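You operate a simulated robot arm through the tools that you are given. There is no shell and no other tool. Be economical: measure what you need, move in short steps, check, and stop when the job is done.

You run a simulated two-armed robot. Do the job below in one go: nothing can be reset, and whatever is moved stays where it is left.

TASK
Close the lot: carry the green crate to the low stand with both hands, tip the sample in, lid it.
Fine: first bring the empty yellow crate to the table; the sample lies in the small tray, which goes back.
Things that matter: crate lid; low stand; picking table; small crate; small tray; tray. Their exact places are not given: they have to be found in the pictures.

It is judged by the outcome, as a careful person would: the job done as asked, and still so three seconds after it is handed in. It fails if anything else is knocked over, pushed out of place, dropped, spilled or broken. Lids that push on must go on centred and level and be pressed home; caps that screw on are set level and turned clockwise until they are tight.

THE ROBOT
Two 7-joint arms with two-finger parallel grippers on one trunk, on a base that drives. Base frame: it is fixed to the floor where the robot stands at the start and does not move with it; the origin is under the middle of the robot, x ahead of it, y to its left, z up. Lengths are in cm, angles in degrees, forces in N, time in s.
The left shoulder is at the start at [7, 13.4, 128.9], the right one opposite. Places, roughly: crate lid (30x20x6 cm) [60, -100, 80]; low stand [50, 0, 60]; picking table [60, -120, 80]; tray [75, -125, 50]. Payload 1.57 kg a hand.
Tool frame (each hand has its own): the origin (TCP) lies between the finger pads and is the grasp point; the fingertips stand 3 cm ahead of it; z points along the fingers, y is the line along which they close. Largest opening 8 cm; finger width 1.7, thickness 1.2; the body of the gripper, 4 by 8.2 cm, starts 8 cm behind the TCP.
Orientation is told as [roll, pitch, yaw] about the base's x, y, z axes, in that order, counted from this pose: with the fingers straight down and closing along the base's y, the tool's x points along the base's -x, its y along +y and its z along -z.

THE INTERFACE
- The arms move only by the tool arm_command. It takes "left_deltas", "right_deltas" or both (then of equal length, played together; a hand with none holds still); each is a list of rows, each a list of 7 numbers: the turn, a rotation vector about the base's x, y, z in units of 6 degrees (1.0 is 6 degrees), then the shift along the base's x, y, z in units of 30 mm (1.0 is 30 mm), then the closure in counts, from 0 (fully open) to 255 (shut). In form: [[rx, ry, rz, x, y, z, grip], ...]. A call has 1 to 20 rows; each row shifts and turns the commanded pose from where the row before left it. A call with a number of a shift or a turn outside -1 to 1 is refused whole. Rows are played at 5 a second. More than 5 cm and 8.6 degrees between two rows, or a gripper value outside its range, and nothing of the call is played. Where a pose cannot be reached the arm comes as near as it can. A force on the tool above 40 N (or 10 N above the force at the start of the call, whichever is more), or a blocked arm, ends the call early, and 0.2 s more pass. Each finger travels about 15.3 cm/s and halts on what it meets, pressing with about 34 N; the grip force reading is that of the motor and also rises with nothing between the fingers. The clock runs only during rows and for 0.2 s after the last one: add rows that do not move to give the fingers time. The reply holds the time, the measured pose of the TCP, the force on the tool along the base axes, the opening and the grip force, in the units named above and with some noise, with the torque about the TCP (base axes, N m) and any sound that the robot's microphone picked up, and new pictures: "pictures" is both (left out), scene, wrist or none (wrist: the cameras of the hands that moved).
- Cameras (640 x 400 px; columns grow to the right, rows downward): "scene" is now at [11.29, -2.92, 148.59]; the picture's right is [-0.43, -0.90, 0.00], its down [-0.76, 0.36, -0.54] and it looks along [0.49, -0.23, -0.84] (base axes); focal length 214 px, centre (320, 200). "left" rides on the left gripper at [7.2, 0.7, -12.2] in its tool frame; the picture's right is [-0.09, 1.00, 0.00], its down [-0.84, -0.08, -0.54] and it looks along [-0.54, -0.05, 0.84] (tool axes); focal length 238 px, centre (320, 200). "right" rides on the right gripper at [7.2, -0.7, -12.2] in its tool frame; the picture's right is [0.09, 1.00, 0.00], its down [-0.84, 0.08, -0.54] and it looks along [-0.54, 0.05, 0.84] (tool axes); focal length 238 px, centre (320, 200).
- raise_lower(by): slides the trunk up (or, below 0, down) by that many cm; the arms and the scene camera ride with it, the base frame stays. It gives what a move gives, with no picture.
- steer(legs): drives the robot by 1 to 6 legs, each [ahead, left, turn to the left] in cm, cm and degrees, along the robot's own axes; the way and the turn of a leg run together, so that a leg with both is an arc; at most 150 cm and 180 degrees a leg. The arms and the cameras ride along, it lands a little off, and it stops where it bumps. It gives what a move gives, and a new picture of the scene camera.
- aim_head(pan, tilt): turns the head with the scene camera to pan (to the left, within 86 degrees either way) and tilt (down, from -29 to 69), counted from straight ahead of the robot. It gives what a move gives, and a new picture of the scene camera.
- locate(camera, pixels): for up to 12 pixels [column, row] of the newest picture of that camera ("zoom" is the newest enlarged one), the place [x, y, z] in the base frame of the surface seen there, good to about 0.3 cm. No time passes.
- zoom(camera, box): a new picture of the part [left, top, right, bottom] of that camera's present view, enlarged. No time passes.
- sign_off(): hands the job in; it is judged then, once.

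Work in short steps. Measure before you move; look again where a grasp or a placing could have gone wrong, and mend it. You have 80 turns and 260 pictures in all, those below and enlarged ones among them. Open the grippers and draw the arms clear of the work before you hand the job in, unless the task says otherwise; then end with one line.

The tools are called as name(argument=value, ...) on one line, values as JSON. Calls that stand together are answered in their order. arm_command: Moves the arms, as the interface text tells. Its arguments: {"type":"object","properties":{"left_deltas":{"type":"array"},"right_deltas":{"type":"array"},"pictures":{"type":"string","enum":["both","scene","wrist","none"]}},"required":[]} The other tools are called the same way: raise_lower (by) slides the trunk up or down; steer (legs) drives the base; aim_head (pan, tilt) turns the head that bears the scene camera; locate (camera, pixels) gives the place of the surface under pixels of a picture; zoom (camera, box) takes an enlarged picture of a part of a camera's view; sign_off () hands the job in.

At the start:

```text
clock: 0.0
left_tool_pos: [38.93, -2.19, 127.42]
left_tcp_rot: [0.0, 0.0, -0.1]
left_wrist_force: [-0.4, 1.1, 0.0]
left_wrist_torque: [-0.01, 0.01, -0.02]
left_grip_width: 8.0
left_grip_force: 0.0
right_tool_pos: [35.91, -40.26, 121.74]
right_tcp_rot: [0.0, 0.0, 0.0]
right_wrist_force: [-0.2, 0.4, 0.2]
right_wrist_torque: [0.01, 0.02, 0.03]
right_grip_width: 7.99
right_grip_force: 0.0
trunk travel left (down, up): [-86.2, 7.8]
robot x, y, heading: [-0.14, -0.2, -0.2]
head pan, tilt: [-25.4, 57.0]
```

scene: 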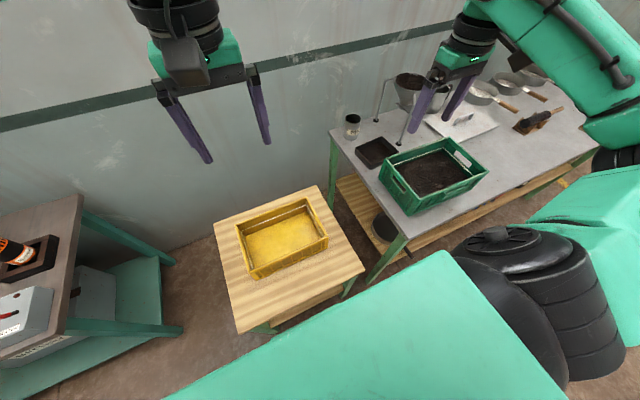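
right: 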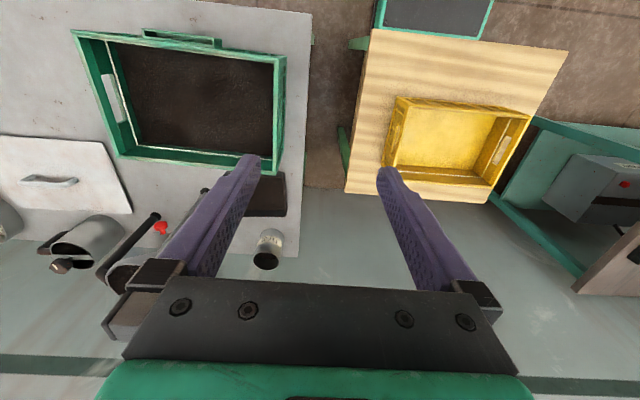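
left: 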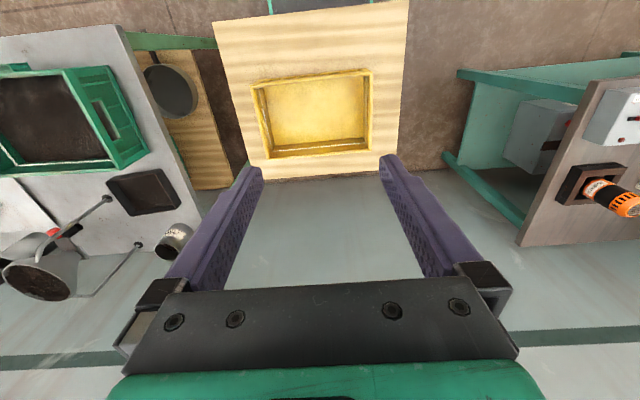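

The scene picture shows the yellow crate on the low stand (280,238), the green crate on the table (432,175), a small dark tray (377,152) and a white plate with handle (462,122), probably the lid. I enlarge and measure.

zoom(camera="scene", box=[320, 60, 560, 230])

locate(camera="scene", pixels=[[236, 226], [308, 198], [328, 236], [250, 277], [281, 245], [222, 226], [317, 187], [362, 268], [240, 328], [376, 152], [352, 128], [432, 175]])

locate(camera="right", pixels=[[72, 31], [284, 57], [275, 155], [120, 158], [200, 95], [5, 135], [118, 140], [131, 213], [50, 180], [178, 38], [113, 95], [305, 20]])

aim_head(pan=-60, tilt=45)

```text
2.35 times, centred on (440, 145) of scene
```

zoom: 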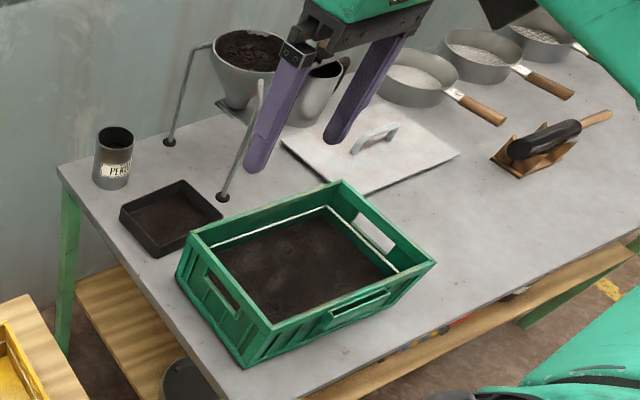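

```text
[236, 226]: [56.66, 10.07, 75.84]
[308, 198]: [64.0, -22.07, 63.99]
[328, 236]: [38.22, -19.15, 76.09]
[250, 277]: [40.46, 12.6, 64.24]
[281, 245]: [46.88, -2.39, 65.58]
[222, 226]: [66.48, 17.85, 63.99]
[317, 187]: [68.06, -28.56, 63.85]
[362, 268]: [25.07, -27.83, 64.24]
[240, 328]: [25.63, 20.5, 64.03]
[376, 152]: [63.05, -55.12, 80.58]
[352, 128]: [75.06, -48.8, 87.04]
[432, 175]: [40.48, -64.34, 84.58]
```

```text
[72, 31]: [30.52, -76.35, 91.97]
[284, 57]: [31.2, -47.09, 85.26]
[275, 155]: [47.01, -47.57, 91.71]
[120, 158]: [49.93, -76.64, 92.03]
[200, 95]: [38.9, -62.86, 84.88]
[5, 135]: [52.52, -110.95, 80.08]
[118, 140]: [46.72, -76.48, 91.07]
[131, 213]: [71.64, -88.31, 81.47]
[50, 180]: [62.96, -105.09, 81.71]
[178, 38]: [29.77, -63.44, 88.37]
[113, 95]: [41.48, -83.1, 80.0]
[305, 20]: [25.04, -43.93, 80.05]
```

```text
clock: 1.0
left_tool_pos: [38.91, -2.13, 127.54]
left_tcp_rot: [0.0, 0.0, 0.0]
left_wrist_force: [-0.1, -0.3, 0.3]
left_wrist_torque: [0.0, 0.01, 0.01]
left_grip_width: 8.02
left_grip_force: 0.0
right_tool_pos: [35.84, -40.09, 121.69]
right_tcp_rot: [0.0, 0.0, 0.1]
right_wrist_force: [1.2, 0.3, -0.9]
right_wrist_torque: [0.01, 0.0, -0.01]
right_grip_width: 8.01
right_grip_force: 0.1
trunk travel left (down, up): [-86.2, 7.8]
robot x, y, heading: [-0.22, -0.16, 0.1]
head pan, tilt: [-60.0, 45.0]
```

scene: 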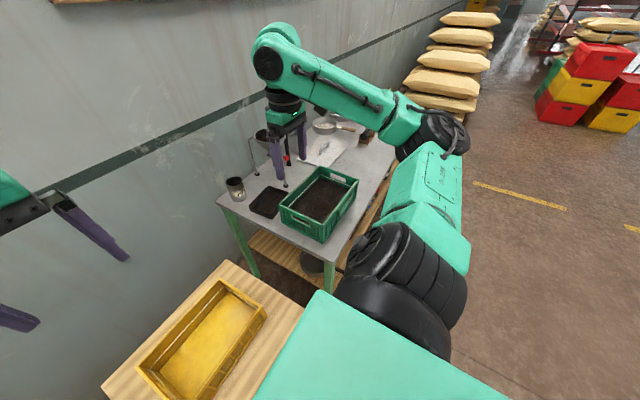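

The yellow crate is about x 38–57, y −19…12 on the stand (top z 64), and the green crate x 30–50, y −77…−47 on the table (top z 80). I drive right to see the rest of the table and look for the tray.

steer(legs=[[0, -62, 0]])

aim_head(pan=-45, tilt=50)

arm_command(right_deltas=[[0, 0, 0, 0, 0, 0, 0]], left_deltas=[[0, 0, 0, 0, 0, 0, 0]], pictures="wrist")

```text
clock: 4.5
left_tool_pos: [39.03, -63.88, 127.57]
left_tcp_rot: [-0.1, 0.0, 0.2]
left_wrist_force: [0.1, 0.7, -0.4]
left_wrist_torque: [-0.01, 0.01, 0.01]
left_grip_width: 8.01
left_grip_force: 0.0
right_tool_pos: [36.25, -101.97, 121.83]
right_tcp_rot: [-0.1, 0.0, 0.2]
right_wrist_force: [0.4, 0.1, -0.6]
right_wrist_torque: [-0.06, 0.0, 0.01]
right_grip_width: 8.04
right_grip_force: 0.0
trunk travel left (down, up): [-86.2, 7.8]
robot x, y, heading: [0.05, -62.0, 0.2]
head pan, tilt: [-60.0, 45.0]
```

scene: 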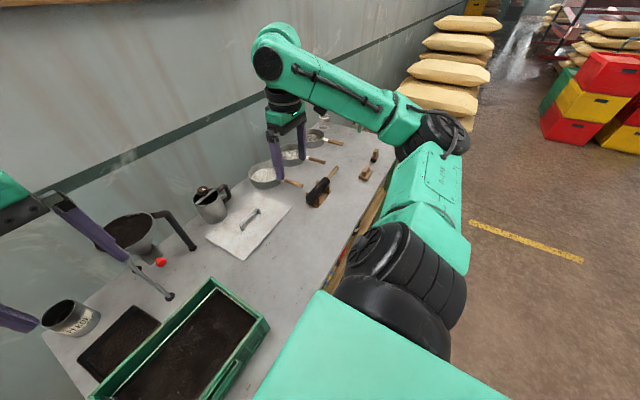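

```text
clock: 5.2
left_tool_pos: [38.97, -63.97, 127.49]
left_tcp_rot: [0.0, 0.0, 0.2]
left_wrist_force: [0.7, 0.2, -0.6]
left_wrist_torque: [-0.01, -0.04, 0.01]
left_grip_width: 8.03
left_grip_force: 0.1
right_tool_pos: [36.09, -102.08, 121.83]
right_tcp_rot: [0.0, 0.1, 0.2]
right_wrist_force: [0.1, 0.5, -0.9]
right_wrist_torque: [-0.01, -0.01, 0.02]
right_grip_width: 8.0
right_grip_force: 0.1
trunk travel left (down, up): [-86.2, 7.8]
robot x, y, heading: [-0.17, -61.91, 0.4]
head pan, tilt: [-45.0, 50.0]
```

scene: 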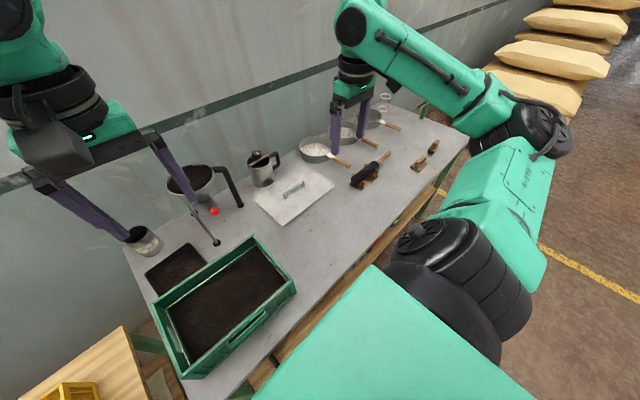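

```text
clock: 5.7
left_tool_pos: [38.96, -64.07, 127.55]
left_tcp_rot: [0.0, 0.0, 0.3]
left_wrist_force: [-0.3, -0.5, -0.8]
left_wrist_torque: [-0.01, 0.01, 0.02]
left_grip_width: 8.02
left_grip_force: 0.0
right_tool_pos: [36.18, -102.07, 121.72]
right_tcp_rot: [0.0, 0.0, 0.2]
right_wrist_force: [-0.1, 1.0, -0.3]
right_wrist_torque: [0.0, -0.05, -0.05]
right_grip_width: 8.0
right_grip_force: 0.1
trunk travel left (down, up): [-86.2, 7.8]
robot x, y, heading: [0.36, -62.08, 0.2]
head pan, tilt: [-45.0, 50.0]
```

right: 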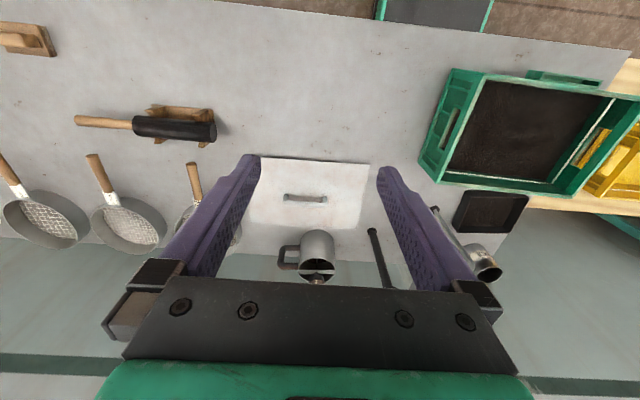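
left: 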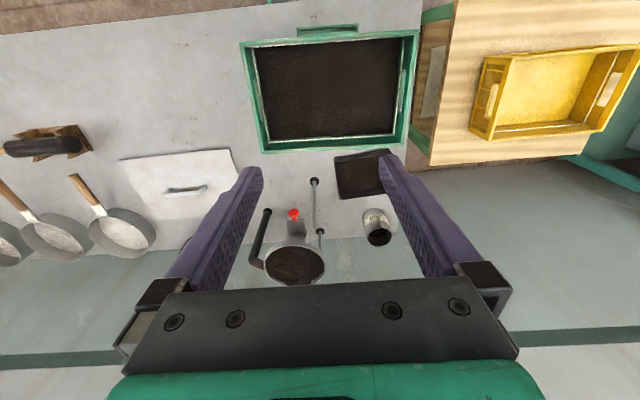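

The lid (290,195 right view), the small tray (490,210) and the green crate are all visible; the table front between y −80 and −125 is clear. I enlarge and measure these.

zoom(camera="right", box=[420, 60, 640, 260])

locate(camera="right", pixels=[[261, 158], [369, 164], [358, 234], [287, 196], [304, 199], [325, 198], [240, 110], [400, 100], [466, 193], [528, 196], [505, 231], [452, 226]])

zoom(camera="left", box=[220, 20, 440, 200])

locate(camera="zoom", pixels=[[70, 60], [560, 40], [95, 285], [545, 265], [320, 20], [570, 150], [75, 150], [330, 395], [520, 350], [400, 290], [330, 140]])

aim_head(pan=-30, tilt=65)

```text
2.00 times, centred on (530, 160) of right
```

zoom: 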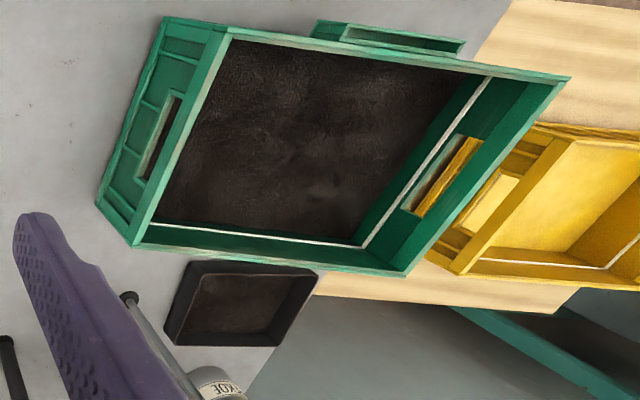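

```text
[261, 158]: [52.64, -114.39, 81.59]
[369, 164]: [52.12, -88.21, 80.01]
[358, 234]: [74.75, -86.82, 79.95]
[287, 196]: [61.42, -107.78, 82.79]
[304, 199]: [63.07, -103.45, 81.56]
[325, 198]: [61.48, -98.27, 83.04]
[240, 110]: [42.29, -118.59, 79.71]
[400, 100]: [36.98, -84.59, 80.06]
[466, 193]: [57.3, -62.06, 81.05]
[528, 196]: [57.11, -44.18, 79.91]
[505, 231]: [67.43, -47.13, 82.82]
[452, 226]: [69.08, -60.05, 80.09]
```

```text
2.22 times, centred on (330, 110) of left
```

zoom: 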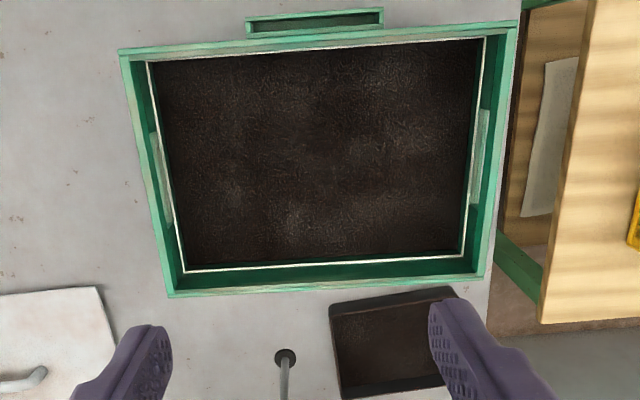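

```text
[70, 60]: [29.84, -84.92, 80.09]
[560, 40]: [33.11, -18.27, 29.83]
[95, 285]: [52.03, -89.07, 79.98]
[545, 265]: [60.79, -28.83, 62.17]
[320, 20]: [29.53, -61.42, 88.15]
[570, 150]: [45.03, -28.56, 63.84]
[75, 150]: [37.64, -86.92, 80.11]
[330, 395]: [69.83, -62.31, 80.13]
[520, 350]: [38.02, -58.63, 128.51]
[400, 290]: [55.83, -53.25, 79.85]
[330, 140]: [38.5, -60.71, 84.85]
```

```text
clock: 6.4
left_tool_pos: [39.03, -64.01, 127.59]
left_tcp_rot: [0.0, -0.1, 0.2]
left_wrist_force: [-0.4, -0.3, -0.1]
left_wrist_torque: [-0.02, -0.01, 0.03]
left_grip_width: 8.01
left_grip_force: 0.1
right_tool_pos: [36.05, -102.13, 121.86]
right_tcp_rot: [0.0, 0.0, 0.2]
right_wrist_force: [0.3, -0.1, -0.3]
right_wrist_torque: [-0.01, -0.01, 0.01]
right_grip_width: 8.02
right_grip_force: 0.0
trunk travel left (down, up): [-86.2, 7.8]
robot x, y, heading: [-0.12, -61.79, 0.2]
head pan, tilt: [-30.0, 65.0]
```

scene: 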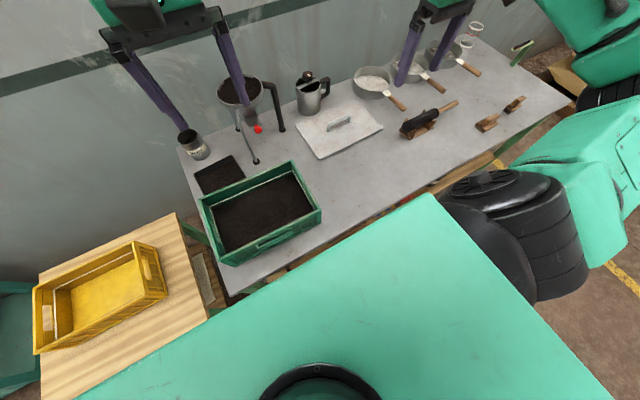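

The layout is clear: lid flat at about (63,−101), the small tray at (63,−54), free table front at y −85…−118. I bring the hands to ±15 cm about the robot's middle at equal height, and check how far they reach.

arm_command(left_deltas=[[0, 0, 0, 0.222, 0.633, -0.204, 0], [0, 0, 0, 0.222, 0.633, -0.204, 0], [0, 0, 0, 0.222, 0.633, -0.204, 0], [0, 0, 0, 0.222, 0.633, -0.204, 0], [0, 0, 0, 0.222, 0.633, -0.204, 0], [0, 0, 0, 0.222, 0.633, -0.204, 0], [0, 0, 0, 0.222, 0.633, -0.204, 0], [0, 0, 0, 0.222, 0.633, -0.204, 0], [0, 0, 0, 0.222, 0.633, -0.204, 0], [0, 0, 0, 0, 0, 0, 0]], right_deltas=[[0, 0, 0, 0.33, 0.93, 0, 0], [0, 0, 0, 0.33, 0.93, 0, 0], [0, 0, 0, 0.33, 0.93, 0, 0], [0, 0, 0, 0.33, 0.93, 0, 0], [0, 0, 0, 0.33, 0.93, 0, 0], [0, 0, 0, 0.33, 0.93, 0, 0], [0, 0, 0, 0.33, 0.93, 0, 0], [0, 0, 0, 0.33, 0.93, 0, 0], [0, 0, 0, 0.33, 0.93, 0, 0], [0, 0, 0, 0, 0, 0, 0]], pictures="scene")

```text
clock: 8.6
left_tool_pos: [45.02, -47.03, 122.12]
left_tcp_rot: [0.2, 0.0, 0.3]
left_wrist_force: [0.2, 0.1, 0.6]
left_wrist_torque: [0.01, 0.01, 0.0]
left_grip_width: 8.01
left_grip_force: 0.1
right_tool_pos: [44.92, -76.99, 121.66]
right_tcp_rot: [0.1, 0.0, 0.2]
right_wrist_force: [-0.2, 0.3, -0.1]
right_wrist_torque: [0.0, 0.01, 0.03]
right_grip_width: 8.01
right_grip_force: 0.0
trunk travel left (down, up): [-86.2, 7.8]
robot x, y, heading: [0.43, -61.93, 0.3]
head pan, tilt: [-30.0, 65.0]
```

scene: 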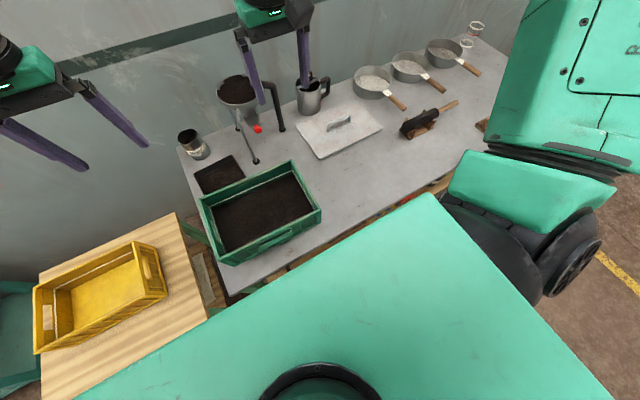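

Both hands reached (45, ±15). I check where the elbow and body sit before lowering the trunk.

locate(camera="scene", pixels=[[510, 140], [560, 165], [560, 240], [540, 280], [620, 60], [430, 200], [300, 290], [200, 360], [180, 215], [60, 285], [160, 275], [150, 245]])

aim_head(pan=-75, tilt=25)

```text
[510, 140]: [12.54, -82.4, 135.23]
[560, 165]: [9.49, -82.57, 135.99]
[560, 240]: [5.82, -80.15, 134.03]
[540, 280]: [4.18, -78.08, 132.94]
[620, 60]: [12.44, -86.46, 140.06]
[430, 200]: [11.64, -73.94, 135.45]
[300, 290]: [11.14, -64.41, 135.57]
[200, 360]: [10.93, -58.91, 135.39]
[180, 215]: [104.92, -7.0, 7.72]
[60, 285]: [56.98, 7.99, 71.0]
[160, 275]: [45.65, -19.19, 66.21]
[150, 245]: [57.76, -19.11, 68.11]
```

```text
clock: 9.7
left_tool_pos: [45.07, -46.81, 122.16]
left_tcp_rot: [0.1, 0.0, 0.2]
left_wrist_force: [0.0, 0.3, 1.1]
left_wrist_torque: [0.02, 0.0, 0.03]
left_grip_width: 7.99
left_grip_force: 0.1
right_tool_pos: [44.98, -76.86, 121.76]
right_tcp_rot: [0.0, 0.0, 0.2]
right_wrist_force: [0.9, 0.2, 0.5]
right_wrist_torque: [-0.04, -0.03, 0.0]
right_grip_width: 7.99
right_grip_force: 0.1
trunk travel left (down, up): [-86.2, 7.8]
robot x, y, heading: [-0.08, -62.25, 0.4]
head pan, tilt: [-75.0, 25.0]
```

scene: 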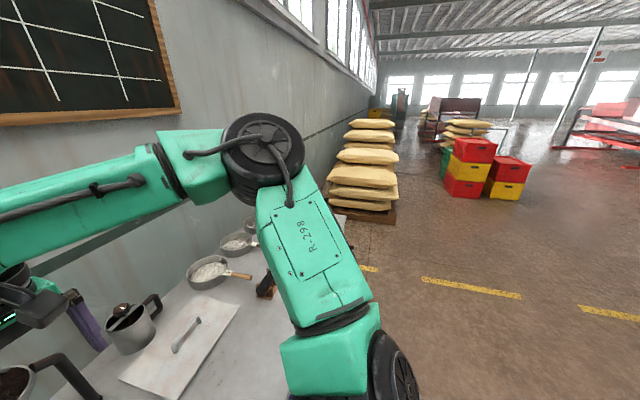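

Elbows are high, so lowering the trunk is safe. I drive back to the yellow crate and look down at it.

steer(legs=[[0, 58.5, 0]])

aim_head(pan=0, tilt=62)

arm_command(right_deltas=[[0, 0, 0, 0, 0, 0, 0]], left_deltas=[[0, 0, 0, 0, 0, 0, 0]], pictures="wrist")

```text
clock: 13.0
left_tool_pos: [44.94, 10.42, 122.15]
left_tcp_rot: [0.1, 0.0, 0.0]
left_wrist_force: [0.2, -0.1, 0.1]
left_wrist_torque: [0.01, -0.01, 0.01]
left_grip_width: 7.98
left_grip_force: 0.2
right_tool_pos: [44.85, -19.82, 121.68]
right_tcp_rot: [0.0, 0.0, 0.2]
right_wrist_force: [-0.2, -0.6, -0.4]
right_wrist_torque: [-0.03, -0.03, -0.01]
right_grip_width: 8.01
right_grip_force: 0.0
trunk travel left (down, up): [-86.2, 7.8]
robot x, y, heading: [-0.24, -4.52, 0.1]
head pan, tilt: [-75.0, 25.0]
```

scene: 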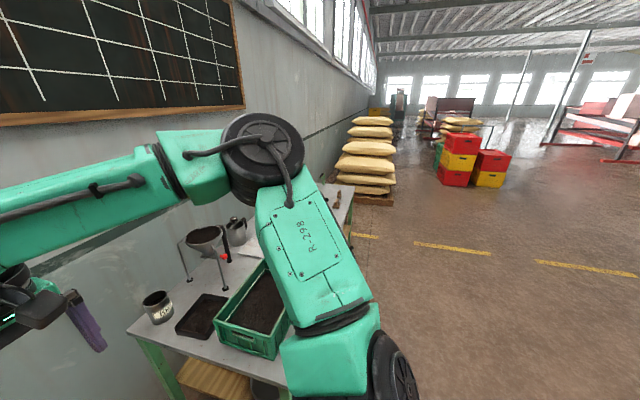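

```text
clock: 14.5
left_tool_pos: [44.9, 10.59, 122.09]
left_tcp_rot: [0.0, 0.0, 0.0]
left_wrist_force: [-0.2, 0.3, -0.7]
left_wrist_torque: [0.03, 0.0, 0.0]
left_grip_width: 7.97
left_grip_force: 0.0
right_tool_pos: [44.79, -19.49, 121.61]
right_tcp_rot: [0.0, 0.1, 0.1]
right_wrist_force: [0.1, -0.1, -0.2]
right_wrist_torque: [0.02, 0.0, -0.01]
right_grip_width: 8.0
right_grip_force: 0.2
trunk travel left (down, up): [-86.2, 7.8]
robot x, y, heading: [0.22, -4.62, 0.1]
head pan, tilt: [0.0, 62.0]
```

scene: 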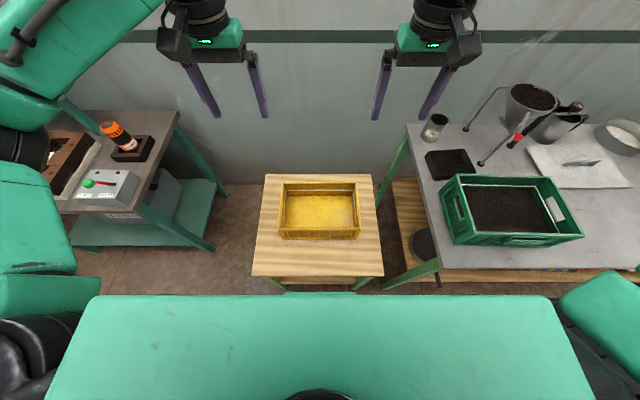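

```text
clock: 14.9
left_tool_pos: [44.97, 10.56, 122.06]
left_tcp_rot: [0.0, 0.0, 0.1]
left_wrist_force: [-0.4, -0.5, 1.1]
left_wrist_torque: [-0.01, 0.0, 0.02]
left_grip_width: 8.01
left_grip_force: 0.1
right_tool_pos: [44.8, -19.58, 121.74]
right_tcp_rot: [0.0, -0.1, 0.1]
right_wrist_force: [0.6, 0.5, 0.6]
right_wrist_torque: [0.0, -0.01, -0.01]
right_grip_width: 8.01
right_grip_force: 0.0
trunk travel left (down, up): [-86.2, 7.8]
robot x, y, heading: [-0.09, -4.73, 0.0]
head pan, tilt: [0.0, 62.0]
```

right: 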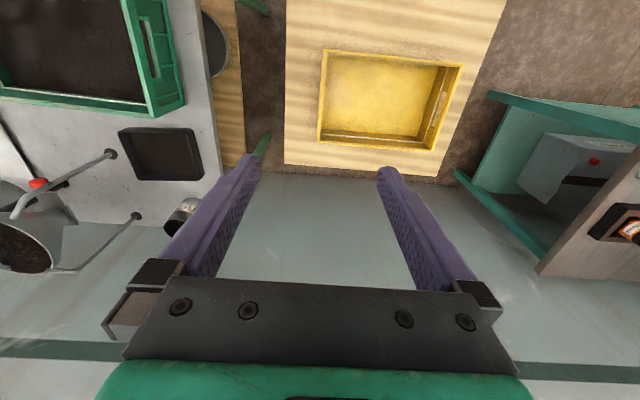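
left: 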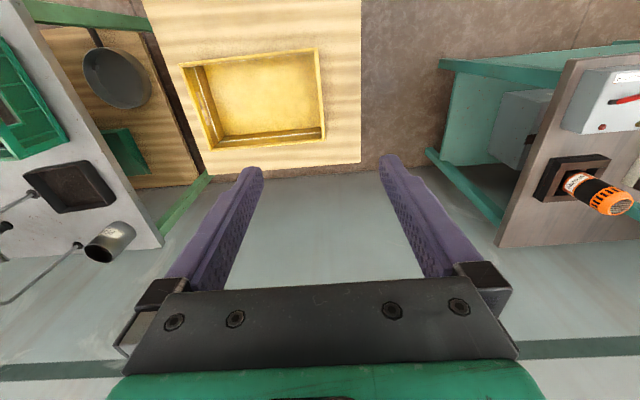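

I enlarge the yellow crate around (319,210) and measure its rims.

zoom(camera="scene", box=[259, 165, 389, 250])

locate(camera="zoom", pixels=[[105, 150], [490, 150], [110, 90], [485, 90], [105, 200], [495, 200], [300, 320], [300, 88], [110, 325], [492, 325], [300, 330], [300, 200]])

zoom(camera="left", box=[160, 30, 340, 170])

locate(camera="zoom", pixels=[[578, 120], [580, 250], [565, 70], [90, 150], [110, 200], [590, 380], [185, 420]])

```text
4.71 times, centred on (324, 208) of scene
```

zoom: 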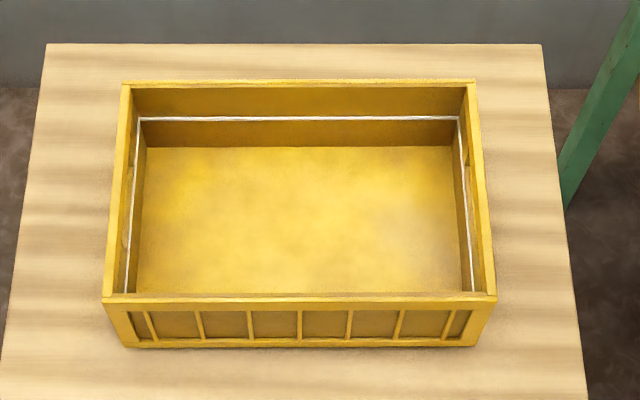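

```text
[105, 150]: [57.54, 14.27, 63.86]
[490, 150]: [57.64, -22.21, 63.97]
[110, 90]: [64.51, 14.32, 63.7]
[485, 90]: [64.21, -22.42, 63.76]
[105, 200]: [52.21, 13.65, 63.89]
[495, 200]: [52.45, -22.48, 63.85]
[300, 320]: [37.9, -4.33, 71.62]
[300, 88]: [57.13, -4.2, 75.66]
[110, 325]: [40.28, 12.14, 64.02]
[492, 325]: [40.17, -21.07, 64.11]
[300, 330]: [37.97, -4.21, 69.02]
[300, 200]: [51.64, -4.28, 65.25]
```

```text
2.86 times, centred on (250, 100) of left
```

zoom: 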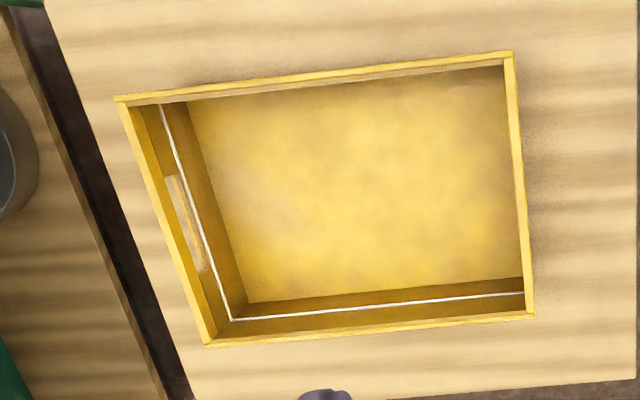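

```text
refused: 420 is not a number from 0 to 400
```

I measure the end rims exactly.

locate(camera="zoom", pixels=[[512, 110], [523, 200], [530, 290], [508, 60], [525, 308], [206, 340], [122, 103], [160, 210], [135, 130], [190, 290]])

locate(camera="scene", pixels=[[281, 205], [358, 205], [280, 215], [359, 215], [279, 225], [360, 225]])

```text
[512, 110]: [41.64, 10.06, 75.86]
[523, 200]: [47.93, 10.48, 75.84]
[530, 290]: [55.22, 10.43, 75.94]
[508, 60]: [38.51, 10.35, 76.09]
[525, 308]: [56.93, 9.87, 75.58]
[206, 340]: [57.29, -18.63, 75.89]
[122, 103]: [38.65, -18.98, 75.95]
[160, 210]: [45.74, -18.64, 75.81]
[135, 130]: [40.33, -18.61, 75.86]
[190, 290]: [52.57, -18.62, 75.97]
```

```text
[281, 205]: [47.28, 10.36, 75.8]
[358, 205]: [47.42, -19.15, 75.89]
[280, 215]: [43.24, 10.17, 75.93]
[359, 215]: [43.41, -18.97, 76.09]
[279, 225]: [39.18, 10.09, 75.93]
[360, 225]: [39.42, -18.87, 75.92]
```

The end rims are at y 10.2 and −18.8, x mid 47.6, z 76. I line the hands up over them and lower the trunk most of the way.

arm_command(left_deltas=[[0, 0, 0, 0.45, -0.06, -0.06, 0], [0, 0, 0, 0.45, -0.06, -0.07, 0], [0, 0, 0, 0, 0, 0, 0]], right_deltas=[[0, 0, 0, 0.47, 0.13, 0, 0], [0, 0, 0, 0.47, 0.13, 0, 0], [0, 0, 0, 0, 0, 0, 0]], pictures="none")

raise_lower(by=-38)

arm_command(right_deltas=[[0, 0, 0, 0, 0, 0, 0]], left_deltas=[[0, 0, 0, 0, 0, 0, 0]], pictures="both")

```text
clock: 15.7
left_tool_pos: [47.43, 10.25, 121.82]
left_tcp_rot: [0.1, 0.0, 0.1]
left_wrist_force: [-0.4, -0.6, 0.7]
left_wrist_torque: [0.01, 0.02, 0.01]
left_grip_width: 8.01
left_grip_force: 0.1
right_tool_pos: [47.51, -18.69, 121.63]
right_tcp_rot: [0.0, -0.2, 0.1]
right_wrist_force: [0.6, 0.4, -0.1]
right_wrist_torque: [0.0, 0.0, 0.05]
right_grip_width: 7.99
right_grip_force: 0.0
trunk travel left (down, up): [-86.2, 7.8]
robot x, y, heading: [-0.0, -4.32, 0.1]
head pan, tilt: [0.0, 62.0]
```

```text
clock: 19.4
left_tool_pos: [47.48, 10.26, 83.73]
left_tcp_rot: [0.0, 0.0, 0.1]
left_wrist_force: [1.1, 0.7, 0.8]
left_wrist_torque: [0.02, -0.01, -0.02]
left_grip_width: 7.98
left_grip_force: 0.1
right_tool_pos: [47.49, -18.64, 83.63]
right_tcp_rot: [0.0, 0.0, 0.1]
right_wrist_force: [-0.1, 0.7, -0.5]
right_wrist_torque: [0.02, 0.01, 0.02]
right_grip_width: 7.99
right_grip_force: 0.1
trunk travel left (down, up): [-48.2, 45.8]
robot x, y, heading: [0.04, -4.76, 0.2]
head pan, tilt: [0.0, 62.0]
```

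```text
clock: 19.8
left_tool_pos: [47.39, 10.21, 83.7]
left_tcp_rot: [-0.1, -0.1, 0.0]
left_wrist_force: [0.3, 0.7, 0.2]
left_wrist_torque: [0.03, 0.01, -0.02]
left_grip_width: 8.0
left_grip_force: 0.0
right_tool_pos: [47.75, -18.69, 83.54]
right_tcp_rot: [0.1, -0.1, 0.1]
right_wrist_force: [-0.1, 0.4, -0.5]
right_wrist_torque: [-0.01, 0.05, 0.01]
right_grip_width: 8.0
right_grip_force: 0.2
trunk travel left (down, up): [-48.2, 45.8]
robot x, y, heading: [-0.28, -4.92, -0.1]
head pan, tilt: [0.0, 62.0]
```

scene: 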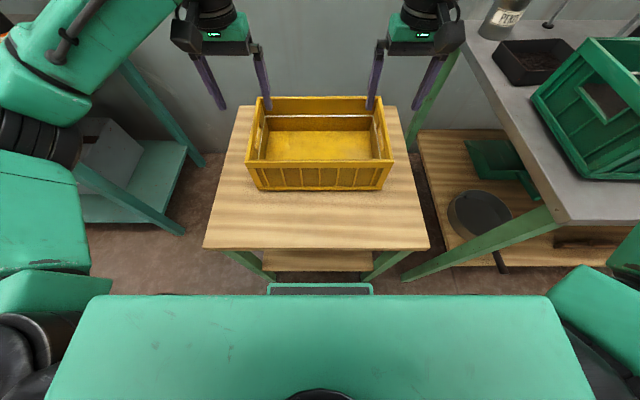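
right: 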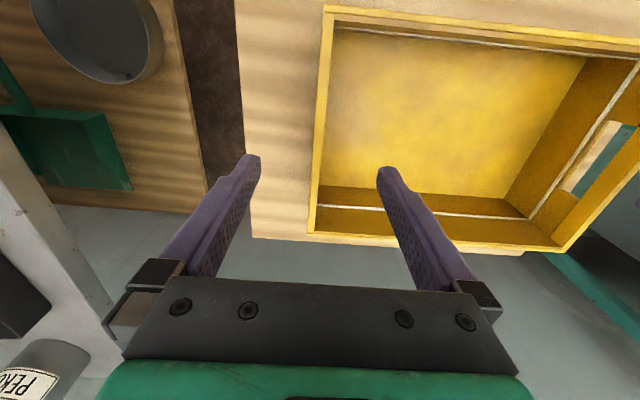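
left: 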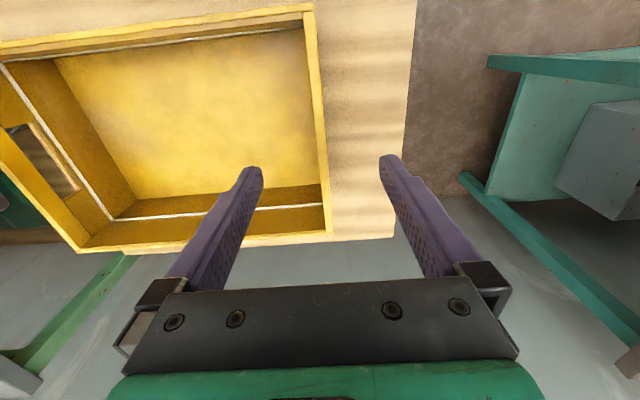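

The fingers straddle both end walls. I lower the last 10.5 cm and close both hands together.

raise_lower(by=-10.5)

arm_command(right_deltas=[[0, 0, 0, 0, 0, 0, 90], [0, 0, 0, 0, 0, 0, 180], [0, 0, 0, 0, 0, 0, 255], [0, 0, 0, 0, 0, 0, 255], [0, 0, 0, 0, 0, 0, 255]], left_deltas=[[0, 0, 0, 0, 0, 0, 90], [0, 0, 0, 0, 0, 0, 180], [0, 0, 0, 0, 0, 0, 255], [0, 0, 0, 0, 0, 0, 255], [0, 0, 0, 0, 0, 0, 255]], pictures="both")

```text
clock: 21.1
left_tool_pos: [47.48, 10.19, 73.24]
left_tcp_rot: [0.0, 0.1, 0.1]
left_wrist_force: [0.3, 0.1, 0.1]
left_wrist_torque: [0.02, 0.02, -0.04]
left_grip_width: 8.01
left_grip_force: 0.1
right_tool_pos: [47.65, -18.69, 73.18]
right_tcp_rot: [0.0, 0.0, 0.1]
right_wrist_force: [1.3, -0.1, 0.5]
right_wrist_torque: [0.0, 0.02, 0.0]
right_grip_width: 8.01
right_grip_force: 0.1
trunk travel left (down, up): [-37.7, 56.3]
robot x, y, heading: [0.07, -4.36, -0.1]
head pan, tilt: [0.0, 62.0]
```

```text
clock: 22.3
left_tool_pos: [47.55, 10.25, 73.15]
left_tcp_rot: [0.2, 0.1, 0.3]
left_wrist_force: [1.2, 23.6, 0.6]
left_wrist_torque: [-0.75, -0.24, 0.08]
left_grip_width: 0.78
left_grip_force: 27.3
right_tool_pos: [47.61, -18.93, 73.15]
right_tcp_rot: [-0.1, 0.1, -0.1]
right_wrist_force: [-1.6, -24.6, 3.4]
right_wrist_torque: [0.72, 0.25, 0.27]
right_grip_width: 0.81
right_grip_force: 26.4
trunk travel left (down, up): [-37.7, 56.3]
robot x, y, heading: [-0.29, -4.88, -0.3]
head pan, tilt: [0.0, 62.0]
```

scene: 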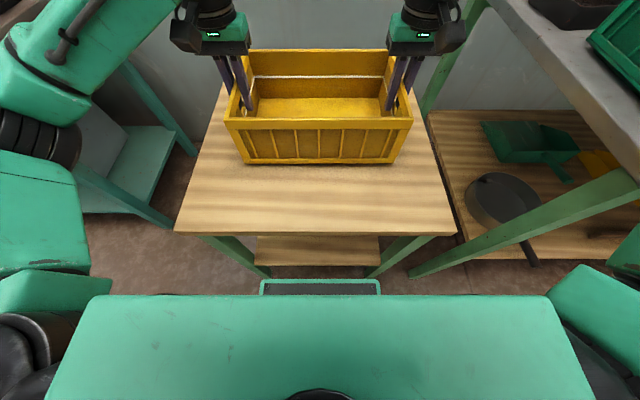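
right: 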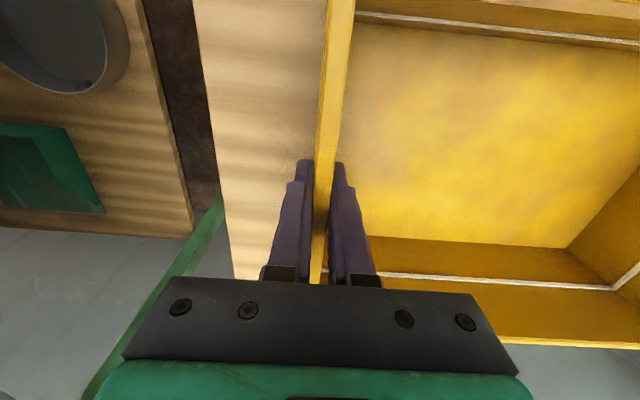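
left: 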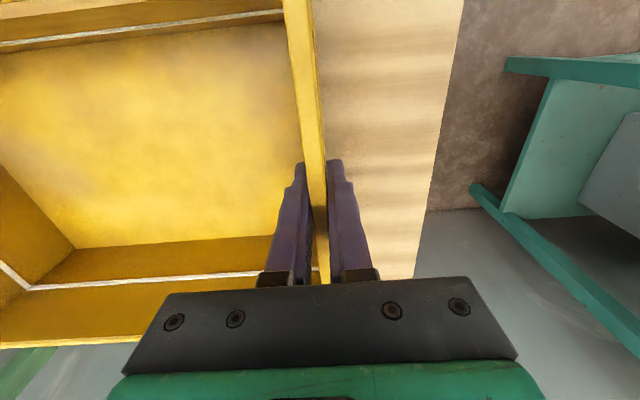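

Both walls are held (0.8 cm), but the hands pull inward at about 24 N. I ease them outward slightly.

arm_command(right_deltas=[[0, 0, 0, 0, -0.05, 0, 255], [0, 0, 0, 0, -0.04, 0, 255], [0, 0, 0, 0, 0, 0, 255]], left_deltas=[[0, 0, 0, 0, 0.05, 0, 255], [0, 0, 0, 0, 0.04, 0, 255], [0, 0, 0, 0, 0, 0, 255]], pictures="none")

```text
clock: 23.1
left_tool_pos: [47.5, 10.38, 73.25]
left_tcp_rot: [-0.1, 0.0, -0.1]
left_wrist_force: [2.3, -2.5, 1.7]
left_wrist_torque: [0.57, 0.47, 0.33]
left_grip_width: 0.78
left_grip_force: 27.3
right_tool_pos: [47.6, -18.87, 73.15]
right_tcp_rot: [0.1, 0.0, 0.2]
right_wrist_force: [-1.6, 3.7, -0.2]
right_wrist_torque: [-0.84, -0.37, 0.17]
right_grip_width: 0.78
right_grip_force: 27.3
trunk travel left (down, up): [-37.7, 56.3]
robot x, y, heading: [-0.12, -4.86, 0.1]
head pan, tilt: [0.0, 62.0]
```

The load is relaxed. I lift the trunk 40 cm and look.

raise_lower(by=40)

steer(legs=[[0, -50, 0]])

```text
clock: 27.0
left_tool_pos: [47.72, 10.29, 113.16]
left_tcp_rot: [-0.2, -0.1, 0.1]
left_wrist_force: [2.6, -34.6, -0.7]
left_wrist_torque: [0.72, 0.15, 0.26]
left_grip_width: 0.78
left_grip_force: 27.0
right_tool_pos: [47.71, -19.01, 113.07]
right_tcp_rot: [0.2, 0.0, 0.1]
right_wrist_force: [-1.6, 35.3, -2.6]
right_wrist_torque: [-0.97, -0.16, 0.19]
right_grip_width: 0.79
right_grip_force: 26.9
trunk travel left (down, up): [-77.7, 16.3]
robot x, y, heading: [-0.22, -4.5, 0.2]
head pan, tilt: [0.0, 62.0]
```

```text
clock: 29.9
left_tool_pos: [47.72, -39.36, 113.35]
left_tcp_rot: [-0.3, -0.1, 0.1]
left_wrist_force: [1.2, -34.3, -1.4]
left_wrist_torque: [0.75, 0.01, 0.24]
left_grip_width: 0.78
left_grip_force: 26.8
right_tool_pos: [47.85, -68.4, 113.19]
right_tcp_rot: [0.2, 0.0, 0.4]
right_wrist_force: [-0.2, 33.3, -1.8]
right_wrist_torque: [-0.98, 0.0, 0.16]
right_grip_width: 0.81
right_grip_force: 26.5
trunk travel left (down, up): [-77.7, 16.3]
robot x, y, heading: [-0.09, -54.56, 0.2]
head pan, tilt: [0.0, 62.0]
```

scene: 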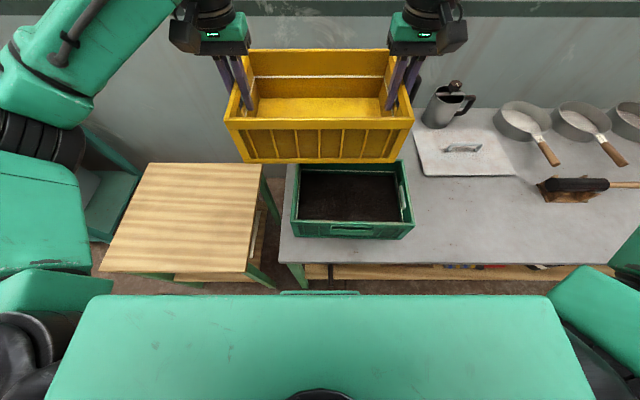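

The crate is lifted level. I ease the outward strain, and check where the brush at (575,188) is before choosing the set-down place.

locate(camera="scene", pixels=[[540, 185], [556, 203], [610, 184], [575, 188], [420, 174], [514, 174], [538, 240], [412, 225], [480, 252], [416, 135], [500, 130]])

arm_command(right_deltas=[[0, 0, 0, 0, 0.05, 0, 255], [0, 0, 0, 0, 0, 0, 255]], left_deltas=[[0, 0, 0, 0, -0.05, 0, 255], [0, 0, 0, 0, 0, 0, 255]], pictures="none")

```text
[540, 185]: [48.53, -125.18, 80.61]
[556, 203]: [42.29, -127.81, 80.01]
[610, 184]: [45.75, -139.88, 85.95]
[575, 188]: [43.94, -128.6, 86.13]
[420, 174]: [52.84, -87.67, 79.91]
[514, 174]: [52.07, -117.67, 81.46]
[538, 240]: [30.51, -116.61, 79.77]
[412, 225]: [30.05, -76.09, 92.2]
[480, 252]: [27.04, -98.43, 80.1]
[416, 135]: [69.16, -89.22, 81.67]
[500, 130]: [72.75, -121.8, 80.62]
```

```text
clock: 30.5
left_tool_pos: [47.8, -39.54, 113.19]
left_tcp_rot: [-0.1, -0.2, 0.4]
left_wrist_force: [2.2, 16.0, -3.4]
left_wrist_torque: [0.4, 0.13, 0.22]
left_grip_width: 0.76
left_grip_force: 27.0
right_tool_pos: [47.91, -68.59, 113.06]
right_tcp_rot: [0.0, 0.1, 0.2]
right_wrist_force: [-1.9, -16.3, -0.5]
right_wrist_torque: [-0.2, -0.11, 0.29]
right_grip_width: 0.78
right_grip_force: 27.4
trunk travel left (down, up): [-77.7, 16.3]
robot x, y, heading: [0.2, -54.13, 0.4]
head pan, tilt: [0.0, 62.0]
```

The brush rest begins at y −125 and the lid at x 52, so the crate goes to centre (38, −101.5). I drive there.

steer(legs=[[-9.7, -47.4, 0]])

```text
clock: 33.4
left_tool_pos: [38.39, -87.51, 113.17]
left_tcp_rot: [-0.1, 0.1, 0.3]
left_wrist_force: [0.8, 33.3, -2.8]
left_wrist_torque: [-0.03, 0.05, 0.22]
left_grip_width: 0.77
left_grip_force: 27.2
right_tool_pos: [38.61, -116.53, 112.98]
right_tcp_rot: [-0.1, 0.2, 0.3]
right_wrist_force: [-0.9, -33.9, -0.5]
right_wrist_torque: [0.25, -0.02, 0.22]
right_grip_width: 0.78
right_grip_force: 27.0
trunk travel left (down, up): [-77.7, 16.3]
robot x, y, heading: [-9.27, -102.32, 0.6]
head pan, tilt: [0.0, 62.0]
```

scene: 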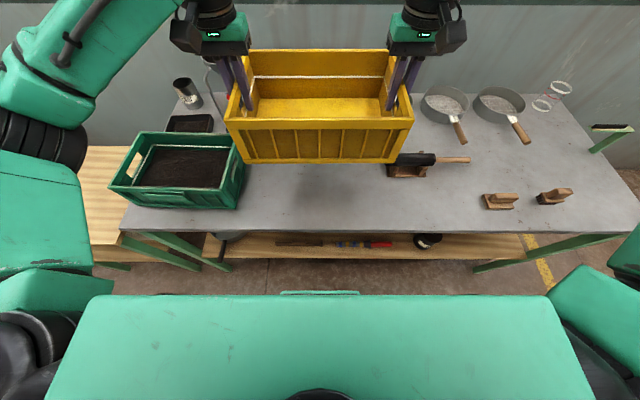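

The spot is right (centre 38.5, −102). I lower to just above contact.

raise_lower(by=-23.5)

arm_command(right_deltas=[[0, 0, 0, 0, -0.04, -0.1, 255], [0, 0, 0, 0, 0, -0.04, 255], [0, 0, 0, 0, 0, 0, 255]], left_deltas=[[0, 0, 0, 0, 0.04, -0.1, 255], [0, 0, 0, 0, 0, -0.04, 255], [0, 0, 0, 0, 0, 0, 255]], pictures="both")

```text
clock: 35.9
left_tool_pos: [38.4, -87.58, 89.7]
left_tcp_rot: [0.1, 0.1, 0.3]
left_wrist_force: [1.8, 2.0, -2.7]
left_wrist_torque: [-0.16, -0.07, 0.26]
left_grip_width: 0.77
left_grip_force: 26.8
right_tool_pos: [38.51, -116.77, 89.57]
right_tcp_rot: [0.0, 0.3, 0.4]
right_wrist_force: [-1.5, -2.9, -1.3]
right_wrist_torque: [0.45, 0.05, 0.3]
right_grip_width: 0.77
right_grip_force: 27.2
trunk travel left (down, up): [-54.2, 39.8]
robot x, y, heading: [-9.07, -102.6, 0.1]
head pan, tilt: [0.0, 62.0]
```

```text
clock: 36.6
left_tool_pos: [38.28, -87.55, 89.26]
left_tcp_rot: [0.0, 0.0, 0.2]
left_wrist_force: [0.8, -15.4, -0.9]
left_wrist_torque: [0.27, 0.04, 0.26]
left_grip_width: 0.77
left_grip_force: 26.8
right_tool_pos: [38.47, -116.67, 89.15]
right_tcp_rot: [0.1, 0.1, 0.5]
right_wrist_force: [-2.1, 15.9, -2.5]
right_wrist_torque: [-0.53, -0.06, 0.14]
right_grip_width: 0.76
right_grip_force: 27.3
trunk travel left (down, up): [-54.2, 39.8]
robot x, y, heading: [-9.17, -102.36, 0.4]
head pan, tilt: [0.0, 62.0]
```

scene: 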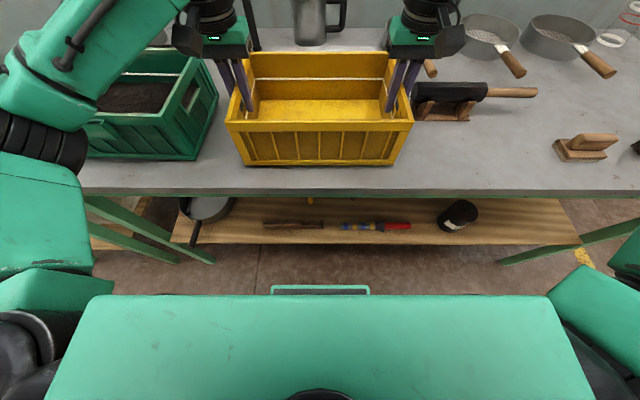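
right: 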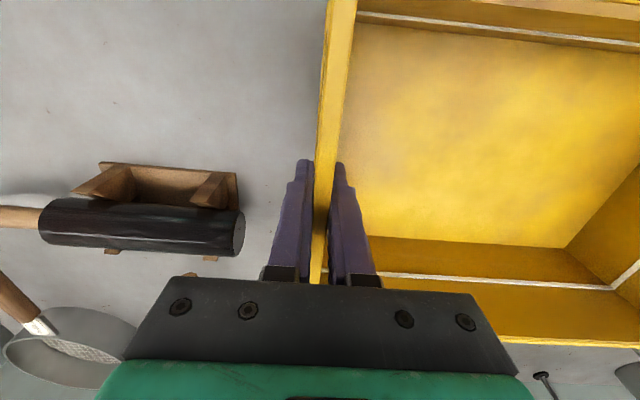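
left: 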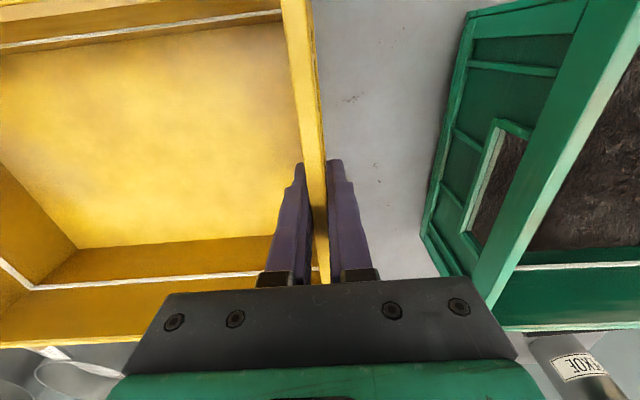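

The crate must be practically down. I lower 1–2 mm more until the force shows contact, then open only partly (to about 3 cm) because of the mallet beside the right hand.

arm_command(right_deltas=[[0, 0, 0, 0, 0, -0.04, 255], [0, 0, 0, 0, 0, 0, 255]], left_deltas=[[0, 0, 0, 0, 0, -0.04, 255], [0, 0, 0, 0, 0, 0, 255]], pictures="none")

locate(camera="left", pixels=[[305, 100], [312, 160], [250, 200], [345, 200]])

locate(camera="right", pixels=[[240, 240], [236, 180], [330, 100]])

```text
clock: 37.2
left_tool_pos: [38.35, -87.49, 89.35]
left_tcp_rot: [-0.1, -0.1, 0.2]
left_wrist_force: [3.4, -24.8, 8.3]
left_wrist_torque: [0.03, 0.84, 0.21]
left_grip_width: 0.78
left_grip_force: 26.5
right_tool_pos: [38.45, -116.75, 89.18]
right_tcp_rot: [0.2, 0.2, 0.4]
right_wrist_force: [-0.7, 25.8, -4.9]
right_wrist_torque: [-0.82, -0.56, 0.08]
right_grip_width: 0.8
right_grip_force: 27.2
trunk travel left (down, up): [-54.2, 39.8]
robot x, y, heading: [-9.14, -102.56, 0.3]
head pan, tilt: [0.0, 62.0]
```

```text
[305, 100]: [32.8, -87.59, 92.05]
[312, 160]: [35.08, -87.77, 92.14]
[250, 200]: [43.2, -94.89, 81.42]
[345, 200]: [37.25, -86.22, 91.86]
```

```text
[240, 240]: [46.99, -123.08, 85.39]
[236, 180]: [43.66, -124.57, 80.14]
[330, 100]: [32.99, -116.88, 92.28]
```

Contact is felt and the rim reads z 92, so it is down. I open partly and raise the trunk.

arm_command(right_deltas=[[0, 0, 0, 0, 0, 0, 215], [0, 0, 0, 0, 0, 0, 175], [0, 0, 0, 0, 0, 0, 175]], left_deltas=[[0, 0, 0, 0, 0, 0, 215], [0, 0, 0, 0, 0, 0, 175], [0, 0, 0, 0, 0, 0, 175]], pictures="none")

raise_lower(by=20)

steer(legs=[[0, 40.3, 0]])

arm_command(right_deltas=[[0, 0, 0, 0, 0, 0, 0], [0, 0, 0, 0, 0, 0, 0]], left_deltas=[[0, 0, 0, 0, 0, 0, 0], [0, 0, 0, 0, 0, 0, 0]], pictures="wrist")

```text
clock: 38.0
left_tool_pos: [38.28, -87.56, 89.14]
left_tcp_rot: [0.1, 0.0, 0.3]
left_wrist_force: [-0.3, 0.8, -0.1]
left_wrist_torque: [-0.02, 0.03, 0.02]
left_grip_width: 2.51
left_grip_force: 0.1
right_tool_pos: [38.41, -116.86, 89.12]
right_tcp_rot: [-0.1, 0.1, 0.3]
right_wrist_force: [0.9, 0.5, -0.1]
right_wrist_torque: [0.01, 0.02, 0.0]
right_grip_width: 2.51
right_grip_force: 0.1
trunk travel left (down, up): [-54.2, 39.8]
robot x, y, heading: [-8.96, -102.61, 0.3]
head pan, tilt: [0.0, 62.0]
```

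```text
clock: 40.2
left_tool_pos: [38.3, -87.47, 109.17]
left_tcp_rot: [0.1, 0.0, 0.3]
left_wrist_force: [0.3, -0.6, -0.1]
left_wrist_torque: [-0.03, 0.02, 0.01]
left_grip_width: 2.51
left_grip_force: 0.0
right_tool_pos: [38.45, -116.95, 109.16]
right_tcp_rot: [0.0, 0.2, 0.3]
right_wrist_force: [-0.5, -0.1, -0.6]
right_wrist_torque: [0.01, 0.02, 0.02]
right_grip_width: 2.53
right_grip_force: 0.0
trunk travel left (down, up): [-74.2, 19.8]
robot x, y, heading: [-9.38, -102.48, 0.3]
head pan, tilt: [0.0, 62.0]
```

```text
clock: 42.7
left_tool_pos: [37.87, -47.57, 109.14]
left_tcp_rot: [0.0, 0.0, 0.8]
left_wrist_force: [-0.3, 0.1, -0.2]
left_wrist_torque: [0.02, 0.02, -0.04]
left_grip_width: 2.49
left_grip_force: 0.0
right_tool_pos: [38.25, -77.06, 109.18]
right_tcp_rot: [0.1, 0.2, 0.6]
right_wrist_force: [-0.4, 0.5, 0.0]
right_wrist_torque: [0.02, -0.01, -0.03]
right_grip_width: 2.51
right_grip_force: 0.1
trunk travel left (down, up): [-74.2, 19.8]
robot x, y, heading: [-9.48, -63.24, 0.7]
head pan, tilt: [0.0, 62.0]
```

scene: 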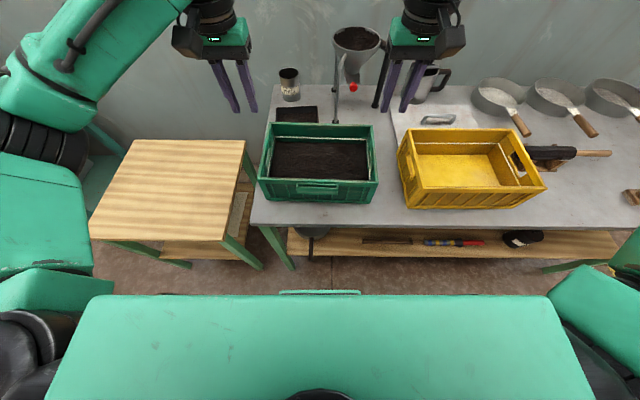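

```text
clock: 43.3
left_tool_pos: [37.7, -47.51, 109.2]
left_tcp_rot: [0.1, 0.0, 0.7]
left_wrist_force: [-0.2, -0.5, -0.6]
left_wrist_torque: [0.02, -0.04, -0.04]
left_grip_width: 7.99
left_grip_force: 0.1
right_tool_pos: [38.24, -76.89, 109.21]
right_tcp_rot: [0.0, 0.1, 0.7]
right_wrist_force: [0.4, -0.8, 0.1]
right_wrist_torque: [-0.03, 0.01, -0.02]
right_grip_width: 8.02
right_grip_force: 0.1
trunk travel left (down, up): [-74.2, 19.8]
robot x, y, heading: [-9.55, -62.82, 0.6]
head pan, tilt: [0.0, 62.0]
```

right: 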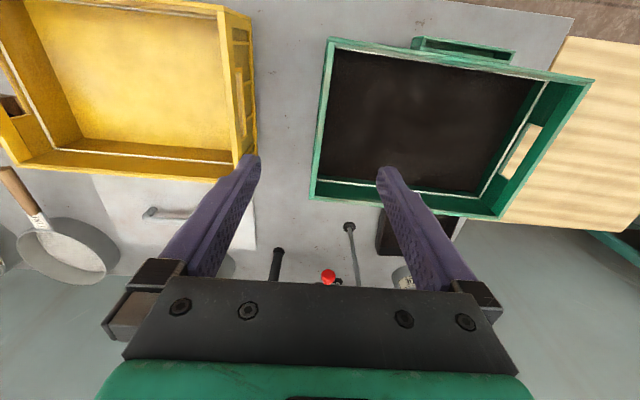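
left: 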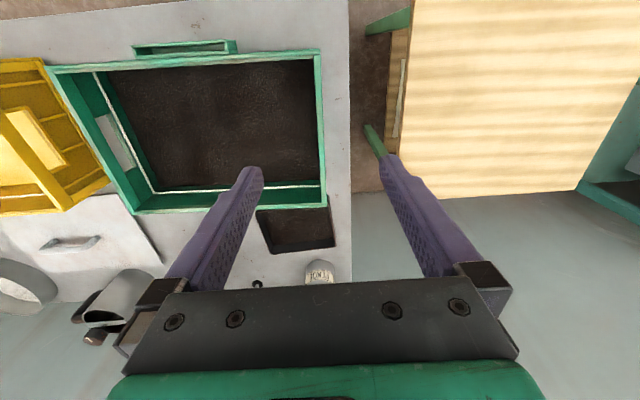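

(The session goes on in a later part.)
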